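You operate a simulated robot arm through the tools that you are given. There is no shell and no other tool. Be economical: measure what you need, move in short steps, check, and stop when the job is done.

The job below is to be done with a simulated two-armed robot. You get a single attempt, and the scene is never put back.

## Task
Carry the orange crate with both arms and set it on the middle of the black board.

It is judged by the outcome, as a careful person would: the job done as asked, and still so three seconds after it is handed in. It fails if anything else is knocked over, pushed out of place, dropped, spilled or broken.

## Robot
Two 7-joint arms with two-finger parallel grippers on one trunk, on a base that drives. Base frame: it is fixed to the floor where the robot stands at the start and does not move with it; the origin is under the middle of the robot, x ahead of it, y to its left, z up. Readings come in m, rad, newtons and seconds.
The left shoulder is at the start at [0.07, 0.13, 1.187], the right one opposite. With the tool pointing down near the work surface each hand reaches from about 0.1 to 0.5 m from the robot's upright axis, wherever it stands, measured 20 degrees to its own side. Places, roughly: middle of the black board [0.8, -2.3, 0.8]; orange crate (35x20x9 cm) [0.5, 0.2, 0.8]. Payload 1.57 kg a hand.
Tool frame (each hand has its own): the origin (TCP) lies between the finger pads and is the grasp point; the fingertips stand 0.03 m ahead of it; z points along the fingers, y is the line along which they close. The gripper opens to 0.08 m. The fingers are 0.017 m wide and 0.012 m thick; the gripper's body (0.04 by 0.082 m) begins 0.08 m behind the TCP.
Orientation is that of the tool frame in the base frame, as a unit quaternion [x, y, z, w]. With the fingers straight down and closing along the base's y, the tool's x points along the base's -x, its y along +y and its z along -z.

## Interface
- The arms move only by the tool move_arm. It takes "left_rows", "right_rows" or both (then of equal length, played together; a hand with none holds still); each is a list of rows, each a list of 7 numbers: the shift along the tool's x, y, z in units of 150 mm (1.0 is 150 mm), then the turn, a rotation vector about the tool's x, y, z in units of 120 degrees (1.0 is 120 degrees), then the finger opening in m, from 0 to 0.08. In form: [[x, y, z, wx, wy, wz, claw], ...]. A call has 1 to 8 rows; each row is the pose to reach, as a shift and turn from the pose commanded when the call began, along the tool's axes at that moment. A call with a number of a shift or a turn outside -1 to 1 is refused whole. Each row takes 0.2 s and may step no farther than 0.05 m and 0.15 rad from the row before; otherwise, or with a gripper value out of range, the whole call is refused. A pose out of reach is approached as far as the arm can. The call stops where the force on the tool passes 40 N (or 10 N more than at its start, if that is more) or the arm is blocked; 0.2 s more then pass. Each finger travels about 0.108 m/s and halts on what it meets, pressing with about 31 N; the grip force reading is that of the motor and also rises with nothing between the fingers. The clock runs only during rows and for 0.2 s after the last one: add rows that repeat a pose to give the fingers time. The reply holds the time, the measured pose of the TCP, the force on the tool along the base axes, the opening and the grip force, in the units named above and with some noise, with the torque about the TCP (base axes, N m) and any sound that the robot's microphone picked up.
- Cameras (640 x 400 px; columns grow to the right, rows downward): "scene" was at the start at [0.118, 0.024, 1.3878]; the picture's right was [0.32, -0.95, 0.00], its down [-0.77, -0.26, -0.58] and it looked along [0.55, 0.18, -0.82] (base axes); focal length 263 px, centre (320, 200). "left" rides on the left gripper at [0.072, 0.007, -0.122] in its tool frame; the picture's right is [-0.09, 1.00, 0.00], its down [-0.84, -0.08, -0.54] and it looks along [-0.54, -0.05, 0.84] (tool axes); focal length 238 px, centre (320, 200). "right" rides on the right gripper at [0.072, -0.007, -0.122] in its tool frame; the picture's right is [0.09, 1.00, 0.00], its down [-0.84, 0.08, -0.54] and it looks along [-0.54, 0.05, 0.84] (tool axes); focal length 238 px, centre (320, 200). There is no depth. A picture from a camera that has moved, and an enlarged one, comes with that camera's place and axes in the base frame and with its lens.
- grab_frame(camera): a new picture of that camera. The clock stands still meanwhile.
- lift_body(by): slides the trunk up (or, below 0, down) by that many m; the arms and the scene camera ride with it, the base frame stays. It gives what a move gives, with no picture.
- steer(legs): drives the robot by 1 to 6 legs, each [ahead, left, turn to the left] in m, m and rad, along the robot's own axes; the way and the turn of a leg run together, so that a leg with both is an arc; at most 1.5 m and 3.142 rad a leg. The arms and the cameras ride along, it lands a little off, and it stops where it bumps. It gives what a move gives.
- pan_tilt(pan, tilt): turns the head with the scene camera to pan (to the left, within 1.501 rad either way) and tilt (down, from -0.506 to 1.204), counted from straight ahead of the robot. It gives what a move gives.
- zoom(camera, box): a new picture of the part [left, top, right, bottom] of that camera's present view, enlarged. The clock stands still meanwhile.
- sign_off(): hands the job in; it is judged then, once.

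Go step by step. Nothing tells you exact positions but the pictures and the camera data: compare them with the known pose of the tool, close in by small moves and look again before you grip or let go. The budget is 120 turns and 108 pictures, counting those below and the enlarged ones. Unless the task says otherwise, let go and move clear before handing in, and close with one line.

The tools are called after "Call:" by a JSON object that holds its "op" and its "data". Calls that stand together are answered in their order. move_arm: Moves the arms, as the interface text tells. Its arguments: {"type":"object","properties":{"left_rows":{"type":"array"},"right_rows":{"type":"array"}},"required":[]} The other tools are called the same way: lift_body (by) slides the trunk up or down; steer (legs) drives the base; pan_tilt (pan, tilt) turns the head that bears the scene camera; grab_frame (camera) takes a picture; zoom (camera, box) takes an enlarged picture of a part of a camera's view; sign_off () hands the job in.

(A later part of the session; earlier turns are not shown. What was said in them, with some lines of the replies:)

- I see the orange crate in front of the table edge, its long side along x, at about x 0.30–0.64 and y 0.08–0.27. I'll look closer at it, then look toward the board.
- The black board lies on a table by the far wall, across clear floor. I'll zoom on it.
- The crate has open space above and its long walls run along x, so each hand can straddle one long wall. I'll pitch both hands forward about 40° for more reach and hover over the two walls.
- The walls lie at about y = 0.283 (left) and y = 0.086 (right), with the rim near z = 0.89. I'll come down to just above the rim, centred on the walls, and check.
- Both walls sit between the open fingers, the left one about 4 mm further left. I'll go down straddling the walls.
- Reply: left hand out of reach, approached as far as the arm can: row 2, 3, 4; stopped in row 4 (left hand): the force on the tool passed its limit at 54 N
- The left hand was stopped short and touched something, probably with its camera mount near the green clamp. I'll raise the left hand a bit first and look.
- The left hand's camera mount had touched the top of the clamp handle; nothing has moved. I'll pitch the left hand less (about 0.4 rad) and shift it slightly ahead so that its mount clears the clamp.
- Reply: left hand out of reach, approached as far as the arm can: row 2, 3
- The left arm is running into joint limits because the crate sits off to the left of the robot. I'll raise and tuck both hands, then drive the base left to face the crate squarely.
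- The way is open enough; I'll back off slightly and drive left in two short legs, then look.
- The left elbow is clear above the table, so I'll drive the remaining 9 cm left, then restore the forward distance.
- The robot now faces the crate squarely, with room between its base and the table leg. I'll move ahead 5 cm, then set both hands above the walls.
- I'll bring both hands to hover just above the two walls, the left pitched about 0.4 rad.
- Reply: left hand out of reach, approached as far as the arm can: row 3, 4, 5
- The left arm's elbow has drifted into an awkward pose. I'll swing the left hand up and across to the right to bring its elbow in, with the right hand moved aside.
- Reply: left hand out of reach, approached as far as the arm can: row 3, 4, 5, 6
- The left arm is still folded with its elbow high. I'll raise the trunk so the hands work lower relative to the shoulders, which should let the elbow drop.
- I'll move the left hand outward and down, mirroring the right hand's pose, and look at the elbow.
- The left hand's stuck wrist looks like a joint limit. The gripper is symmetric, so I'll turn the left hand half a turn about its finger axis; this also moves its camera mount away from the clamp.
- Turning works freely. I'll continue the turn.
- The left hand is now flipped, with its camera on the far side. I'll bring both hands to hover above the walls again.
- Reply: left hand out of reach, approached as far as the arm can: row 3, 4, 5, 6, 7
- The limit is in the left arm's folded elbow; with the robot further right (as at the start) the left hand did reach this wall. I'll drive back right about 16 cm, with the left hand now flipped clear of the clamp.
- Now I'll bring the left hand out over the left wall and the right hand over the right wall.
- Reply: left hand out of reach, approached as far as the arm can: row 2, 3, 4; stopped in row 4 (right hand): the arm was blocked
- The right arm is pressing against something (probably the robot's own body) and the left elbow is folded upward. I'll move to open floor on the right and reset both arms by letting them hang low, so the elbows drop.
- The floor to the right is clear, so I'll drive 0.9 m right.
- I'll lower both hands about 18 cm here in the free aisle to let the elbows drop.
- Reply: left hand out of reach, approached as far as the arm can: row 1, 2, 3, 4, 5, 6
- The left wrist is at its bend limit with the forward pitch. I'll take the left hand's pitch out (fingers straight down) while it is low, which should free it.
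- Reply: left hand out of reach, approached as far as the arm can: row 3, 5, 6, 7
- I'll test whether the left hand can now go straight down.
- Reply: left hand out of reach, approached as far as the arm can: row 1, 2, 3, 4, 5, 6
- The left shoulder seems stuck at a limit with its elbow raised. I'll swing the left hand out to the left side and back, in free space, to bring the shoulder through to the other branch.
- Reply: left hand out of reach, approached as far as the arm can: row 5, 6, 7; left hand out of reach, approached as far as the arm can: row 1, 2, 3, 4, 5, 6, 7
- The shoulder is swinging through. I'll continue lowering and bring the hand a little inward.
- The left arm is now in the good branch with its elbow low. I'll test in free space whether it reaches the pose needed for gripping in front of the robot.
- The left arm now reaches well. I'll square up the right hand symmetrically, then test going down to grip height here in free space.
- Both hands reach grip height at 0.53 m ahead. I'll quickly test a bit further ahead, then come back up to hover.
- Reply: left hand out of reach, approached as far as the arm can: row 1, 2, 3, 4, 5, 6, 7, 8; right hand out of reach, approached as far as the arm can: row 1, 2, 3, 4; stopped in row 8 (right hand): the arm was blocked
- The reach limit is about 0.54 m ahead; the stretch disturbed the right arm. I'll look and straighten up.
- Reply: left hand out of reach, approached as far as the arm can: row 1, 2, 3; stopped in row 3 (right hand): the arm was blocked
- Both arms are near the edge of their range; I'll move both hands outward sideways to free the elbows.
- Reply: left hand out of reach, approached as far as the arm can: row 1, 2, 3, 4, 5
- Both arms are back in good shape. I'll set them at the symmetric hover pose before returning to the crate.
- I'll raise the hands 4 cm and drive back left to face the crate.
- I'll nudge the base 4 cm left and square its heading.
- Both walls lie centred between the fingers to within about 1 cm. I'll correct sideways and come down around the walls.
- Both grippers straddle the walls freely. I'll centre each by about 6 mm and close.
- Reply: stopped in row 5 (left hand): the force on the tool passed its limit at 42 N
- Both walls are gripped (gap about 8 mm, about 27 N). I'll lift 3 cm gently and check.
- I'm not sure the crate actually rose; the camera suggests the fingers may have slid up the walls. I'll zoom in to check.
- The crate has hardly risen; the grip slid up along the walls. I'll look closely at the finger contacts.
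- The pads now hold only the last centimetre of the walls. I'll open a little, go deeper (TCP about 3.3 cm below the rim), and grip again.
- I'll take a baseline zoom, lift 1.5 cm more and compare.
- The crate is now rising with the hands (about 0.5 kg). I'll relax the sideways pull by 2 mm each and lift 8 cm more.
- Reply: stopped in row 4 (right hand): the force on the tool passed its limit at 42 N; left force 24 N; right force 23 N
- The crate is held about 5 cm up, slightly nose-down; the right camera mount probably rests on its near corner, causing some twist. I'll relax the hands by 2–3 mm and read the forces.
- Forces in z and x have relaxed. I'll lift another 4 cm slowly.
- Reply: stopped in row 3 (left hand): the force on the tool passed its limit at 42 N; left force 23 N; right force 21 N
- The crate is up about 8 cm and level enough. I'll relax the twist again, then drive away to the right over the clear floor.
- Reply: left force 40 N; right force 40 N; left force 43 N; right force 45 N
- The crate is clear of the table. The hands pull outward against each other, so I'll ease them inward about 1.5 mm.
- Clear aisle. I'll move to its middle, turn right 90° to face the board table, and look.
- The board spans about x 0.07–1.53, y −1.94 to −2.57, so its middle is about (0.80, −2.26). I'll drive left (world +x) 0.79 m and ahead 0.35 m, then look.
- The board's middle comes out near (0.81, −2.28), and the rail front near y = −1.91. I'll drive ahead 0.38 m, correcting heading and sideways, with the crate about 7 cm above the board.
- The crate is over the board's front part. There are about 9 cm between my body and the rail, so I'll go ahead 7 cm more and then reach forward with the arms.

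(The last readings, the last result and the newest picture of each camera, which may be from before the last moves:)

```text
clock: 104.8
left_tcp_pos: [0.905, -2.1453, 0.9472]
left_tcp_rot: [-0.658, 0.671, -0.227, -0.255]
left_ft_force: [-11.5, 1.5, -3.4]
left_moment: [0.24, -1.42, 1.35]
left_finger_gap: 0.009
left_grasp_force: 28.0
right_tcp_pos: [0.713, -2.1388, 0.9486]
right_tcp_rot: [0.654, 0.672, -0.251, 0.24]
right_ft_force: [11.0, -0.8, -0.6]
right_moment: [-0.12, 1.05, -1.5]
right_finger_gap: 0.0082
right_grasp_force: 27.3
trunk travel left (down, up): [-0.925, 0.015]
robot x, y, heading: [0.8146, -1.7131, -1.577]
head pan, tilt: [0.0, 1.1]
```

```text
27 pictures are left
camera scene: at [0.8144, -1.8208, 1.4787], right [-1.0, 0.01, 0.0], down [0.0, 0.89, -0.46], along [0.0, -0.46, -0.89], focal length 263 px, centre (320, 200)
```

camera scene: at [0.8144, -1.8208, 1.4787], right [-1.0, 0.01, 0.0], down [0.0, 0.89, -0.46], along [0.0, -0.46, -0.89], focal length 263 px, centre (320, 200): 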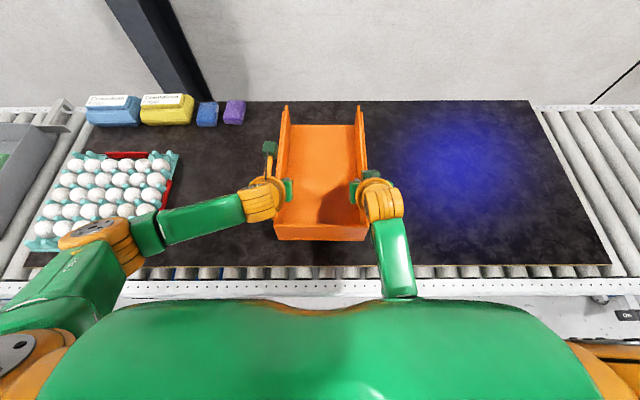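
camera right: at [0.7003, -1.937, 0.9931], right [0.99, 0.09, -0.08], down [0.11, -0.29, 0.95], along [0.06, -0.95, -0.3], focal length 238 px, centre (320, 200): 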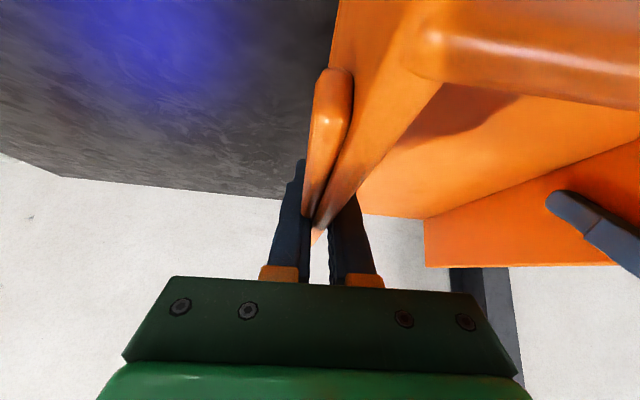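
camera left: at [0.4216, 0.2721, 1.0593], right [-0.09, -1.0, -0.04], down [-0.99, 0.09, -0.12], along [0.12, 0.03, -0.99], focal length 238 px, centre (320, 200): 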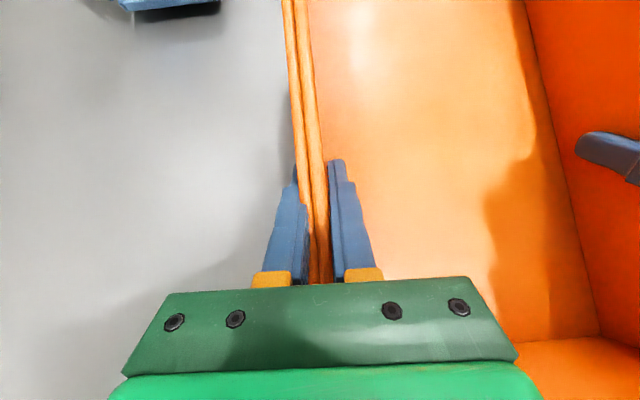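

I'll push the crate forward 8.5 cm with both arms, slowly, at this height.

Call:
{"op": "move_arm", "data": {"left_rows": [[0.062, 0, 0.052, 0, 0, 0, 0.0], [0.124, 0, 0.103, 0, 0, 0, 0.0], [0.186, 0, 0.155, 0, 0, 0, 0.0], [0.249, 0, 0.207, 0, 0, 0, 0.0], [0.311, 0, 0.259, 0, 0, 0, 0.0], [0.373, 0, 0.31, 0, 0, 0, 0.0], [0.435, 0, 0.362, 0, 0, 0, 0.0], [0.435, 0, 0.362, 0, 0, 0, 0.0]], "right_rows": [[-0.062, 0, 0.052, 0, 0, 0, 0.0], [-0.123, 0, 0.105, 0, 0, 0, 0.0], [-0.185, 0, 0.157, 0, 0, 0, 0.0], [-0.247, 0, 0.209, 0, 0, 0, 0.0], [-0.309, 0, 0.261, 0, 0, 0, 0.0], [-0.37, 0, 0.314, 0, 0, 0, 0.0], [-0.432, 0, 0.366, 0, 0, 0, 0.0], [-0.432, 0, 0.366, 0, 0, 0, 0.0]]}}

Call:
{"op": "grab_frame", "data": {"camera": "scene"}}

```text
clock: 106.7
left_tcp_pos: [0.9056, -2.2332, 0.9442]
left_tcp_rot: [-0.66, 0.671, -0.227, -0.251]
left_ft_force: [19.2, 0.7, -5.7]
left_moment: [-0.59, -1.34, 1.18]
left_finger_gap: 0.0083
left_grasp_force: 27.3
right_tcp_pos: [0.7142, -2.2283, 0.9465]
right_tcp_rot: [0.656, 0.672, -0.251, 0.235]
right_ft_force: [-20.0, 0.5, 1.3]
right_moment: [0.74, 0.67, -1.26]
right_finger_gap: 0.0083
right_grasp_force: 27.4
trunk travel left (down, up): [-0.925, 0.015]
robot x, y, heading: [0.8175, -1.7157, -1.575]
head pan, tilt: [0.0, 1.1]
```

```text
26 pictures are left
camera scene: at [0.8148, -1.8296, 1.478], right [-1.0, 0.01, 0.0], down [0.0, 0.89, -0.45], along [0.0, -0.45, -0.89], focal length 263 px, centre (320, 200)
```

scene: 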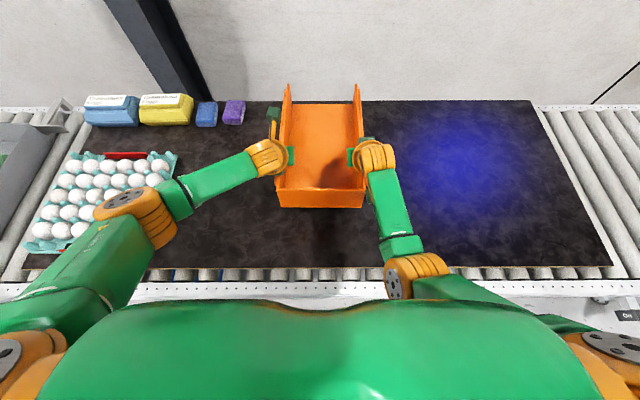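

The crate is now over the board's middle, about (0.81, −2.28). I'll lower the whole trunk 5 cm and check the forces.

Call:
{"op": "lift_body", "data": {"by": -0.05}}

Call:
{"op": "grab_frame", "data": {"camera": "scene"}}

Call:
{"op": "grab_frame", "data": {"camera": "right"}}

```text
clock: 107.6
left_tcp_pos: [0.9057, -2.2321, 0.8926]
left_tcp_rot: [-0.661, 0.67, -0.228, -0.249]
left_ft_force: [32.7, -0.6, -6.5]
left_moment: [-0.54, -1.29, 1.16]
left_finger_gap: 0.0081
left_grasp_force: 27.5
right_tcp_pos: [0.7167, -2.2296, 0.8944]
right_tcp_rot: [0.655, 0.673, -0.251, 0.235]
right_ft_force: [-32.6, 0.8, 2.3]
right_moment: [0.64, 0.63, -1.17]
right_finger_gap: 0.008
right_grasp_force: 27.0
trunk travel left (down, up): [-0.875, 0.065]
robot x, y, heading: [0.8188, -1.7159, -1.578]
head pan, tilt: [0.0, 1.1]
```

```text
25 pictures are left
camera scene: at [0.815, -1.8298, 1.4279], right [-1.0, 0.01, 0.0], down [0.0, 0.89, -0.45], along [0.0, -0.45, -0.89], focal length 263 px, centre (320, 200)
```

scene: 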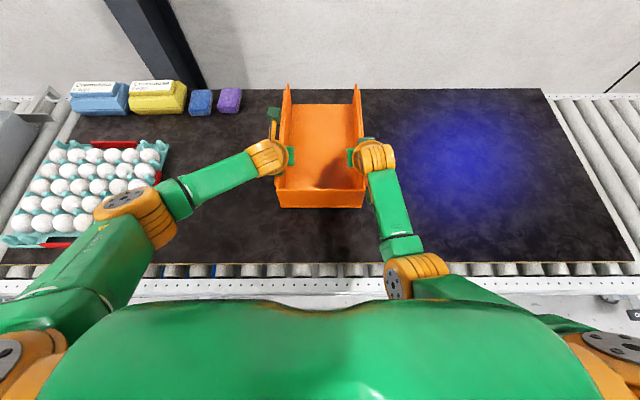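

```text
24 pictures are left
camera right: at [0.7058, -2.0971, 0.9435], right [0.99, 0.09, -0.09], down [0.11, -0.29, 0.95], along [0.06, -0.95, -0.3], focal length 238 px, centre (320, 200)
```

right: 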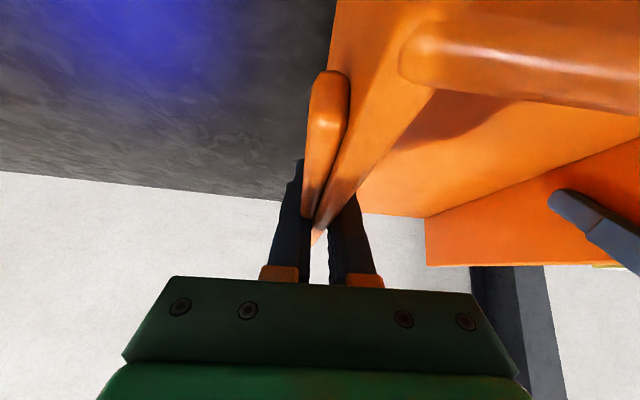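

Internal squeeze has risen to 32 N, so I'll ease each hand outward about 1 mm, then lower 2 cm.

Call:
{"op": "move_arm", "data": {"left_rows": [[0, -0.007, 0, 0, 0, 0, 0.0], [0, -0.007, 0, 0, 0, 0, 0.0]], "right_rows": [[0, -0.007, 0, 0, 0, 0, 0.0], [0, -0.007, 0, 0, 0, 0, 0.0]]}}

Call:
{"op": "lift_body", "data": {"by": -0.015}}

```text
clock: 108.2
left_tcp_pos: [0.9055, -2.2326, 0.8936]
left_tcp_rot: [-0.66, 0.671, -0.226, -0.25]
left_ft_force: [27.6, -1.7, -5.4]
left_moment: [0.09, -1.27, 1.2]
left_finger_gap: 0.0084
left_grasp_force: 27.1
right_tcp_pos: [0.7144, -2.2308, 0.8948]
right_tcp_rot: [0.655, 0.673, -0.25, 0.236]
right_ft_force: [-27.5, 1.2, 2.0]
right_moment: [0.08, 0.65, -1.15]
right_finger_gap: 0.0078
right_grasp_force: 26.9
trunk travel left (down, up): [-0.875, 0.065]
robot x, y, heading: [0.8165, -1.7171, -1.578]
head pan, tilt: [0.0, 1.1]
```

```text
clock: 108.8
left_tcp_pos: [0.9052, -2.2341, 0.8781]
left_tcp_rot: [-0.66, 0.671, -0.226, -0.251]
left_ft_force: [26.1, -0.8, -6.2]
left_moment: [0.48, -1.26, 1.22]
left_finger_gap: 0.0084
left_grasp_force: 27.3
right_tcp_pos: [0.7142, -2.2292, 0.8799]
right_tcp_rot: [0.656, 0.673, -0.25, 0.235]
right_ft_force: [-26.8, 1.1, 2.6]
right_moment: [-0.31, 0.66, -1.13]
right_finger_gap: 0.0082
right_grasp_force: 26.9
trunk travel left (down, up): [-0.86, 0.08]
robot x, y, heading: [0.8159, -1.7166, -1.576]
head pan, tilt: [0.0, 1.1]
```

Still carrying the full weight. I'll lower on in small steps.

Call:
{"op": "lift_body", "data": {"by": -0.01}}

Call:
{"op": "lift_body", "data": {"by": -0.008}}

Call:
{"op": "grab_frame", "data": {"camera": "right"}}

Call:
{"op": "grab_frame", "data": {"camera": "scene"}}

```text
clock: 109.4
left_tcp_pos: [0.9062, -2.2314, 0.87]
left_tcp_rot: [-0.659, 0.672, -0.226, -0.251]
left_ft_force: [27.2, -1.1, -0.3]
left_moment: [-0.61, -1.31, 1.15]
left_finger_gap: 0.0083
left_grasp_force: 26.7
right_tcp_pos: [0.7146, -2.2291, 0.8714]
right_tcp_rot: [0.656, 0.672, -0.251, 0.236]
right_ft_force: [-27.6, 1.4, 2.3]
right_moment: [-0.46, 0.56, -1.01]
right_finger_gap: 0.0079
right_grasp_force: 27.1
trunk travel left (down, up): [-0.85, 0.09]
robot x, y, heading: [0.8152, -1.7176, -1.578]
head pan, tilt: [0.0, 1.1]
```

```text
clock: 110.0
left_tcp_pos: [0.9041, -2.2294, 0.8677]
left_tcp_rot: [-0.658, 0.67, -0.231, -0.255]
left_ft_force: [30.4, -11.3, 21.6]
left_moment: [-0.38, -1.44, 1.16]
left_finger_gap: 0.0089
left_grasp_force: 27.4
right_tcp_pos: [0.7125, -2.2254, 0.8675]
right_tcp_rot: [0.654, 0.672, -0.253, 0.238]
right_ft_force: [-31.5, 4.2, 11.7]
right_moment: [-0.53, 0.27, -0.81]
right_finger_gap: 0.0083
right_grasp_force: 26.5
trunk travel left (down, up): [-0.842, 0.098]
robot x, y, heading: [0.8154, -1.7179, -1.578]
head pan, tilt: [0.0, 1.1]
```

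```text
23 pictures are left
camera right: at [0.7042, -2.092, 0.9137], right [0.99, 0.09, -0.09], down [0.11, -0.28, 0.95], along [0.06, -0.96, -0.29], focal length 238 px, centre (320, 200)
```

right: 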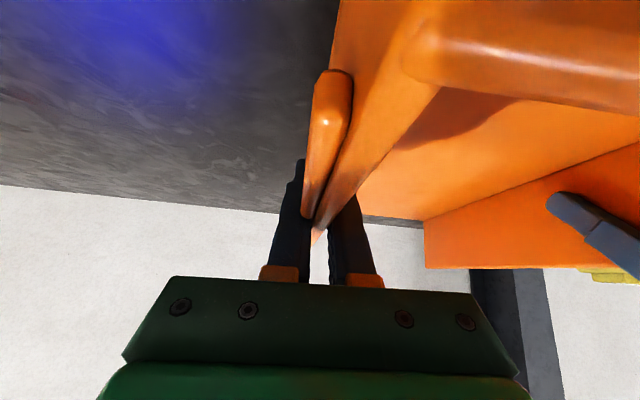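

```text
22 pictures are left
camera scene: at [0.8138, -1.8204, 1.3963], right [-1.0, 0.01, 0.0], down [0.01, 0.89, -0.46], along [0.0, -0.46, -0.89], focal length 263 px, centre (320, 200)
```

scene: 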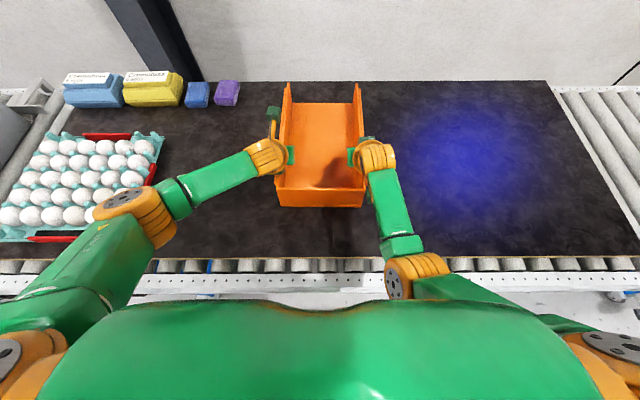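

The crate has touched down on the board, centred near (0.81, −2.28). I'll relax the squeeze by moving the hands slightly outward, then open the fingers.

Call:
{"op": "move_arm", "data": {"left_rows": [[0, -0.013, 0, 0, 0, 0, 0.0], [0, -0.026, 0, 0, 0, 0, 0.0], [0, -0.026, 0, 0, 0, 0, 0.0]], "right_rows": [[0, -0.013, 0, 0, 0, 0, 0.0], [0, -0.026, 0, 0, 0, 0, 0.0], [0, -0.026, 0, 0, 0, 0, 0.0]]}}

```text
clock: 110.8
left_tcp_pos: [0.9036, -2.2271, 0.8645]
left_tcp_rot: [-0.657, 0.672, -0.225, -0.259]
left_ft_force: [-5.0, -7.5, 22.3]
left_moment: [0.12, -1.56, 1.34]
left_finger_gap: 0.0098
left_grasp_force: 27.7
right_tcp_pos: [0.7133, -2.2239, 0.8674]
right_tcp_rot: [0.652, 0.673, -0.25, 0.242]
right_ft_force: [6.5, -2.5, 16.9]
right_moment: [-0.01, 1.07, -1.5]
right_finger_gap: 0.0083
right_grasp_force: 27.2
trunk travel left (down, up): [-0.842, 0.098]
robot x, y, heading: [0.8137, -1.7176, -1.577]
head pan, tilt: [0.0, 1.1]
```

Lateral forces are near zero and the board carries the load. I'll open both grippers.

Call:
{"op": "move_arm", "data": {"left_rows": [[0, 0, 0, 0, 0, 0, 0.02], [0, 0, 0, 0, 0, 0, 0.035], [0, 0, 0, 0, 0, 0, 0.05], [0, 0, 0, 0, 0, 0, 0.05]], "right_rows": [[0, 0, 0, 0, 0, 0, 0.02], [0, 0, 0, 0, 0, 0, 0.035], [0, 0, 0, 0, 0, 0, 0.05], [0, 0, 0, 0, 0, 0, 0.05]]}}

Call:
{"op": "grab_frame", "data": {"camera": "left"}}

Call:
{"op": "grab_frame", "data": {"camera": "right"}}

Call:
{"op": "grab_frame", "data": {"camera": "scene"}}

```text
clock: 111.8
left_tcp_pos: [0.9063, -2.2333, 0.8619]
left_tcp_rot: [-0.659, 0.671, -0.225, -0.252]
left_ft_force: [-0.3, -0.6, -0.7]
left_moment: [0.01, -0.04, 0.01]
left_finger_gap: 0.0501
left_grasp_force: 0.2
right_tcp_pos: [0.7114, -2.2281, 0.8627]
right_tcp_rot: [0.655, 0.673, -0.249, 0.237]
right_ft_force: [-0.4, 0.1, -0.1]
right_moment: [-0.02, 0.0, 0.05]
right_finger_gap: 0.0499
right_grasp_force: 0.1
trunk travel left (down, up): [-0.842, 0.098]
robot x, y, heading: [0.8134, -1.716, -1.575]
head pan, tilt: [0.0, 1.1]
```

```text
21 pictures are left
camera left: at [0.9056, -2.21, 1.0001], right [-0.99, 0.1, -0.03], down [0.1, 0.99, -0.12], along [0.02, -0.12, -0.99], focal length 238 px, centre (320, 200)
```

left: 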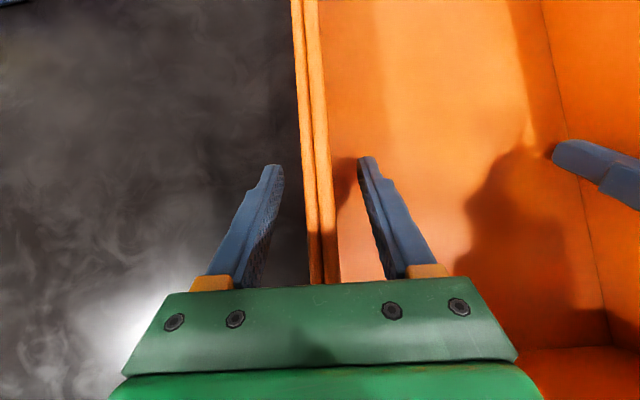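

```text
20 pictures are left
camera right: at [0.7017, -2.0962, 0.9104], right [0.99, 0.09, -0.08], down [0.11, -0.29, 0.95], along [0.06, -0.95, -0.3], focal length 238 px, centre (320, 200)
```

right: 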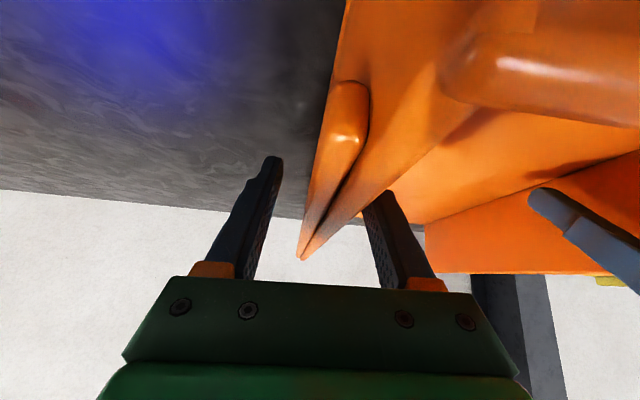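

```text
19 pictures are left
camera scene: at [0.8149, -1.8284, 1.3951], right [-1.0, 0.01, 0.0], down [0.0, 0.89, -0.45], along [0.0, -0.45, -0.89], focal length 263 px, centre (320, 200)
```

scene: 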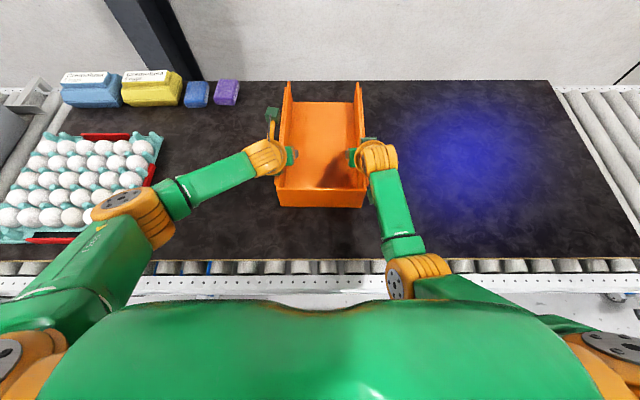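

Both grippers are free of force and the crate rests on the board. I'll raise the trunk straight up to clear it.

Call:
{"op": "lift_body", "data": {"by": 0.095}}

Call:
{"op": "steer", "data": {"legs": [[-0.45, 0, 0]]}}

Call:
{"op": "pan_tilt", "data": {"pan": 0.0, "tilt": 0.75}}

Call:
{"op": "grab_frame", "data": {"camera": "scene"}}

```text
clock: 113.0
left_tcp_pos: [0.9076, -2.233, 0.9551]
left_tcp_rot: [-0.659, 0.672, -0.225, -0.254]
left_ft_force: [-0.5, -0.1, -0.3]
left_moment: [0.02, 0.0, -0.03]
left_finger_gap: 0.0502
left_grasp_force: 0.0
right_tcp_pos: [0.7118, -2.2292, 0.9574]
right_tcp_rot: [0.655, 0.673, -0.249, 0.237]
right_ft_force: [-1.1, -0.3, -0.6]
right_moment: [-0.02, 0.01, -0.03]
right_finger_gap: 0.0501
right_grasp_force: 0.2
trunk travel left (down, up): [-0.937, 0.003]
robot x, y, heading: [0.8182, -1.7153, -1.579]
head pan, tilt: [0.0, 1.1]
```

```text
clock: 115.8
left_tcp_pos: [0.9089, -1.7871, 0.955]
left_tcp_rot: [-0.658, 0.673, -0.224, -0.253]
left_ft_force: [-0.1, -0.4, -0.8]
left_moment: [0.03, 0.02, 0.04]
left_finger_gap: 0.0499
left_grasp_force: 0.0
right_tcp_pos: [0.7131, -1.7817, 0.9566]
right_tcp_rot: [0.657, 0.671, -0.25, 0.236]
right_ft_force: [1.1, 0.4, -0.5]
right_moment: [-0.01, 0.04, -0.02]
right_finger_gap: 0.0499
right_grasp_force: 0.1
trunk travel left (down, up): [-0.937, 0.003]
robot x, y, heading: [0.8212, -1.2685, -1.579]
head pan, tilt: [0.0, 1.1]
```

```text
clock: 116.6
left_tcp_pos: [0.909, -1.786, 0.956]
left_tcp_rot: [-0.658, 0.673, -0.225, -0.254]
left_ft_force: [-0.2, 0.3, 0.0]
left_moment: [0.03, 0.0, 0.0]
left_finger_gap: 0.05
left_grasp_force: 0.1
right_tcp_pos: [0.7114, -1.7805, 0.9578]
right_tcp_rot: [0.656, 0.672, -0.25, 0.237]
right_ft_force: [0.3, 0.2, -0.7]
right_moment: [0.01, 0.02, 0.02]
right_finger_gap: 0.0499
right_grasp_force: 0.0
trunk travel left (down, up): [-0.937, 0.003]
robot x, y, heading: [0.8217, -1.2651, -1.578]
head pan, tilt: [0.0, 0.75]
```

```text
18 pictures are left
camera scene: at [0.8176, -1.3994, 1.5158], right [-1.0, 0.01, 0.0], down [0.01, 0.68, -0.73], along [-0.01, -0.73, -0.68], focal length 263 px, centre (320, 200)
```

scene: 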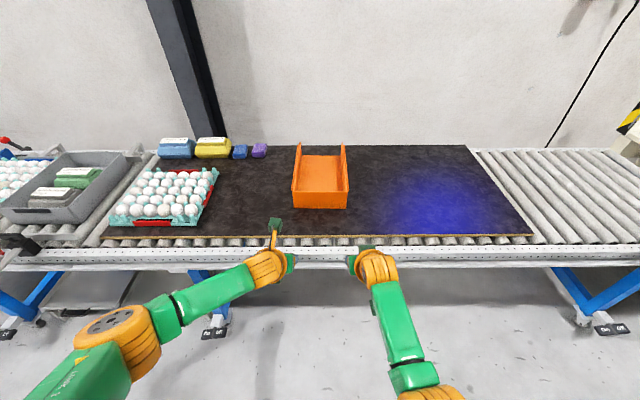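

The crate stands alone on the middle of the black board. The hands are clear and nothing else has moved, so I'm handing it in.

Call:
{"op": "sign_off", "data": {}}

```text
The job is handed in.
```

The orange crate was carried with both arms and set on the black board, within about 2 cm of its middle by the camera. While reaching for the crate, the left hand bumped the green clamp beside it; the clamp did not move in the pictures.
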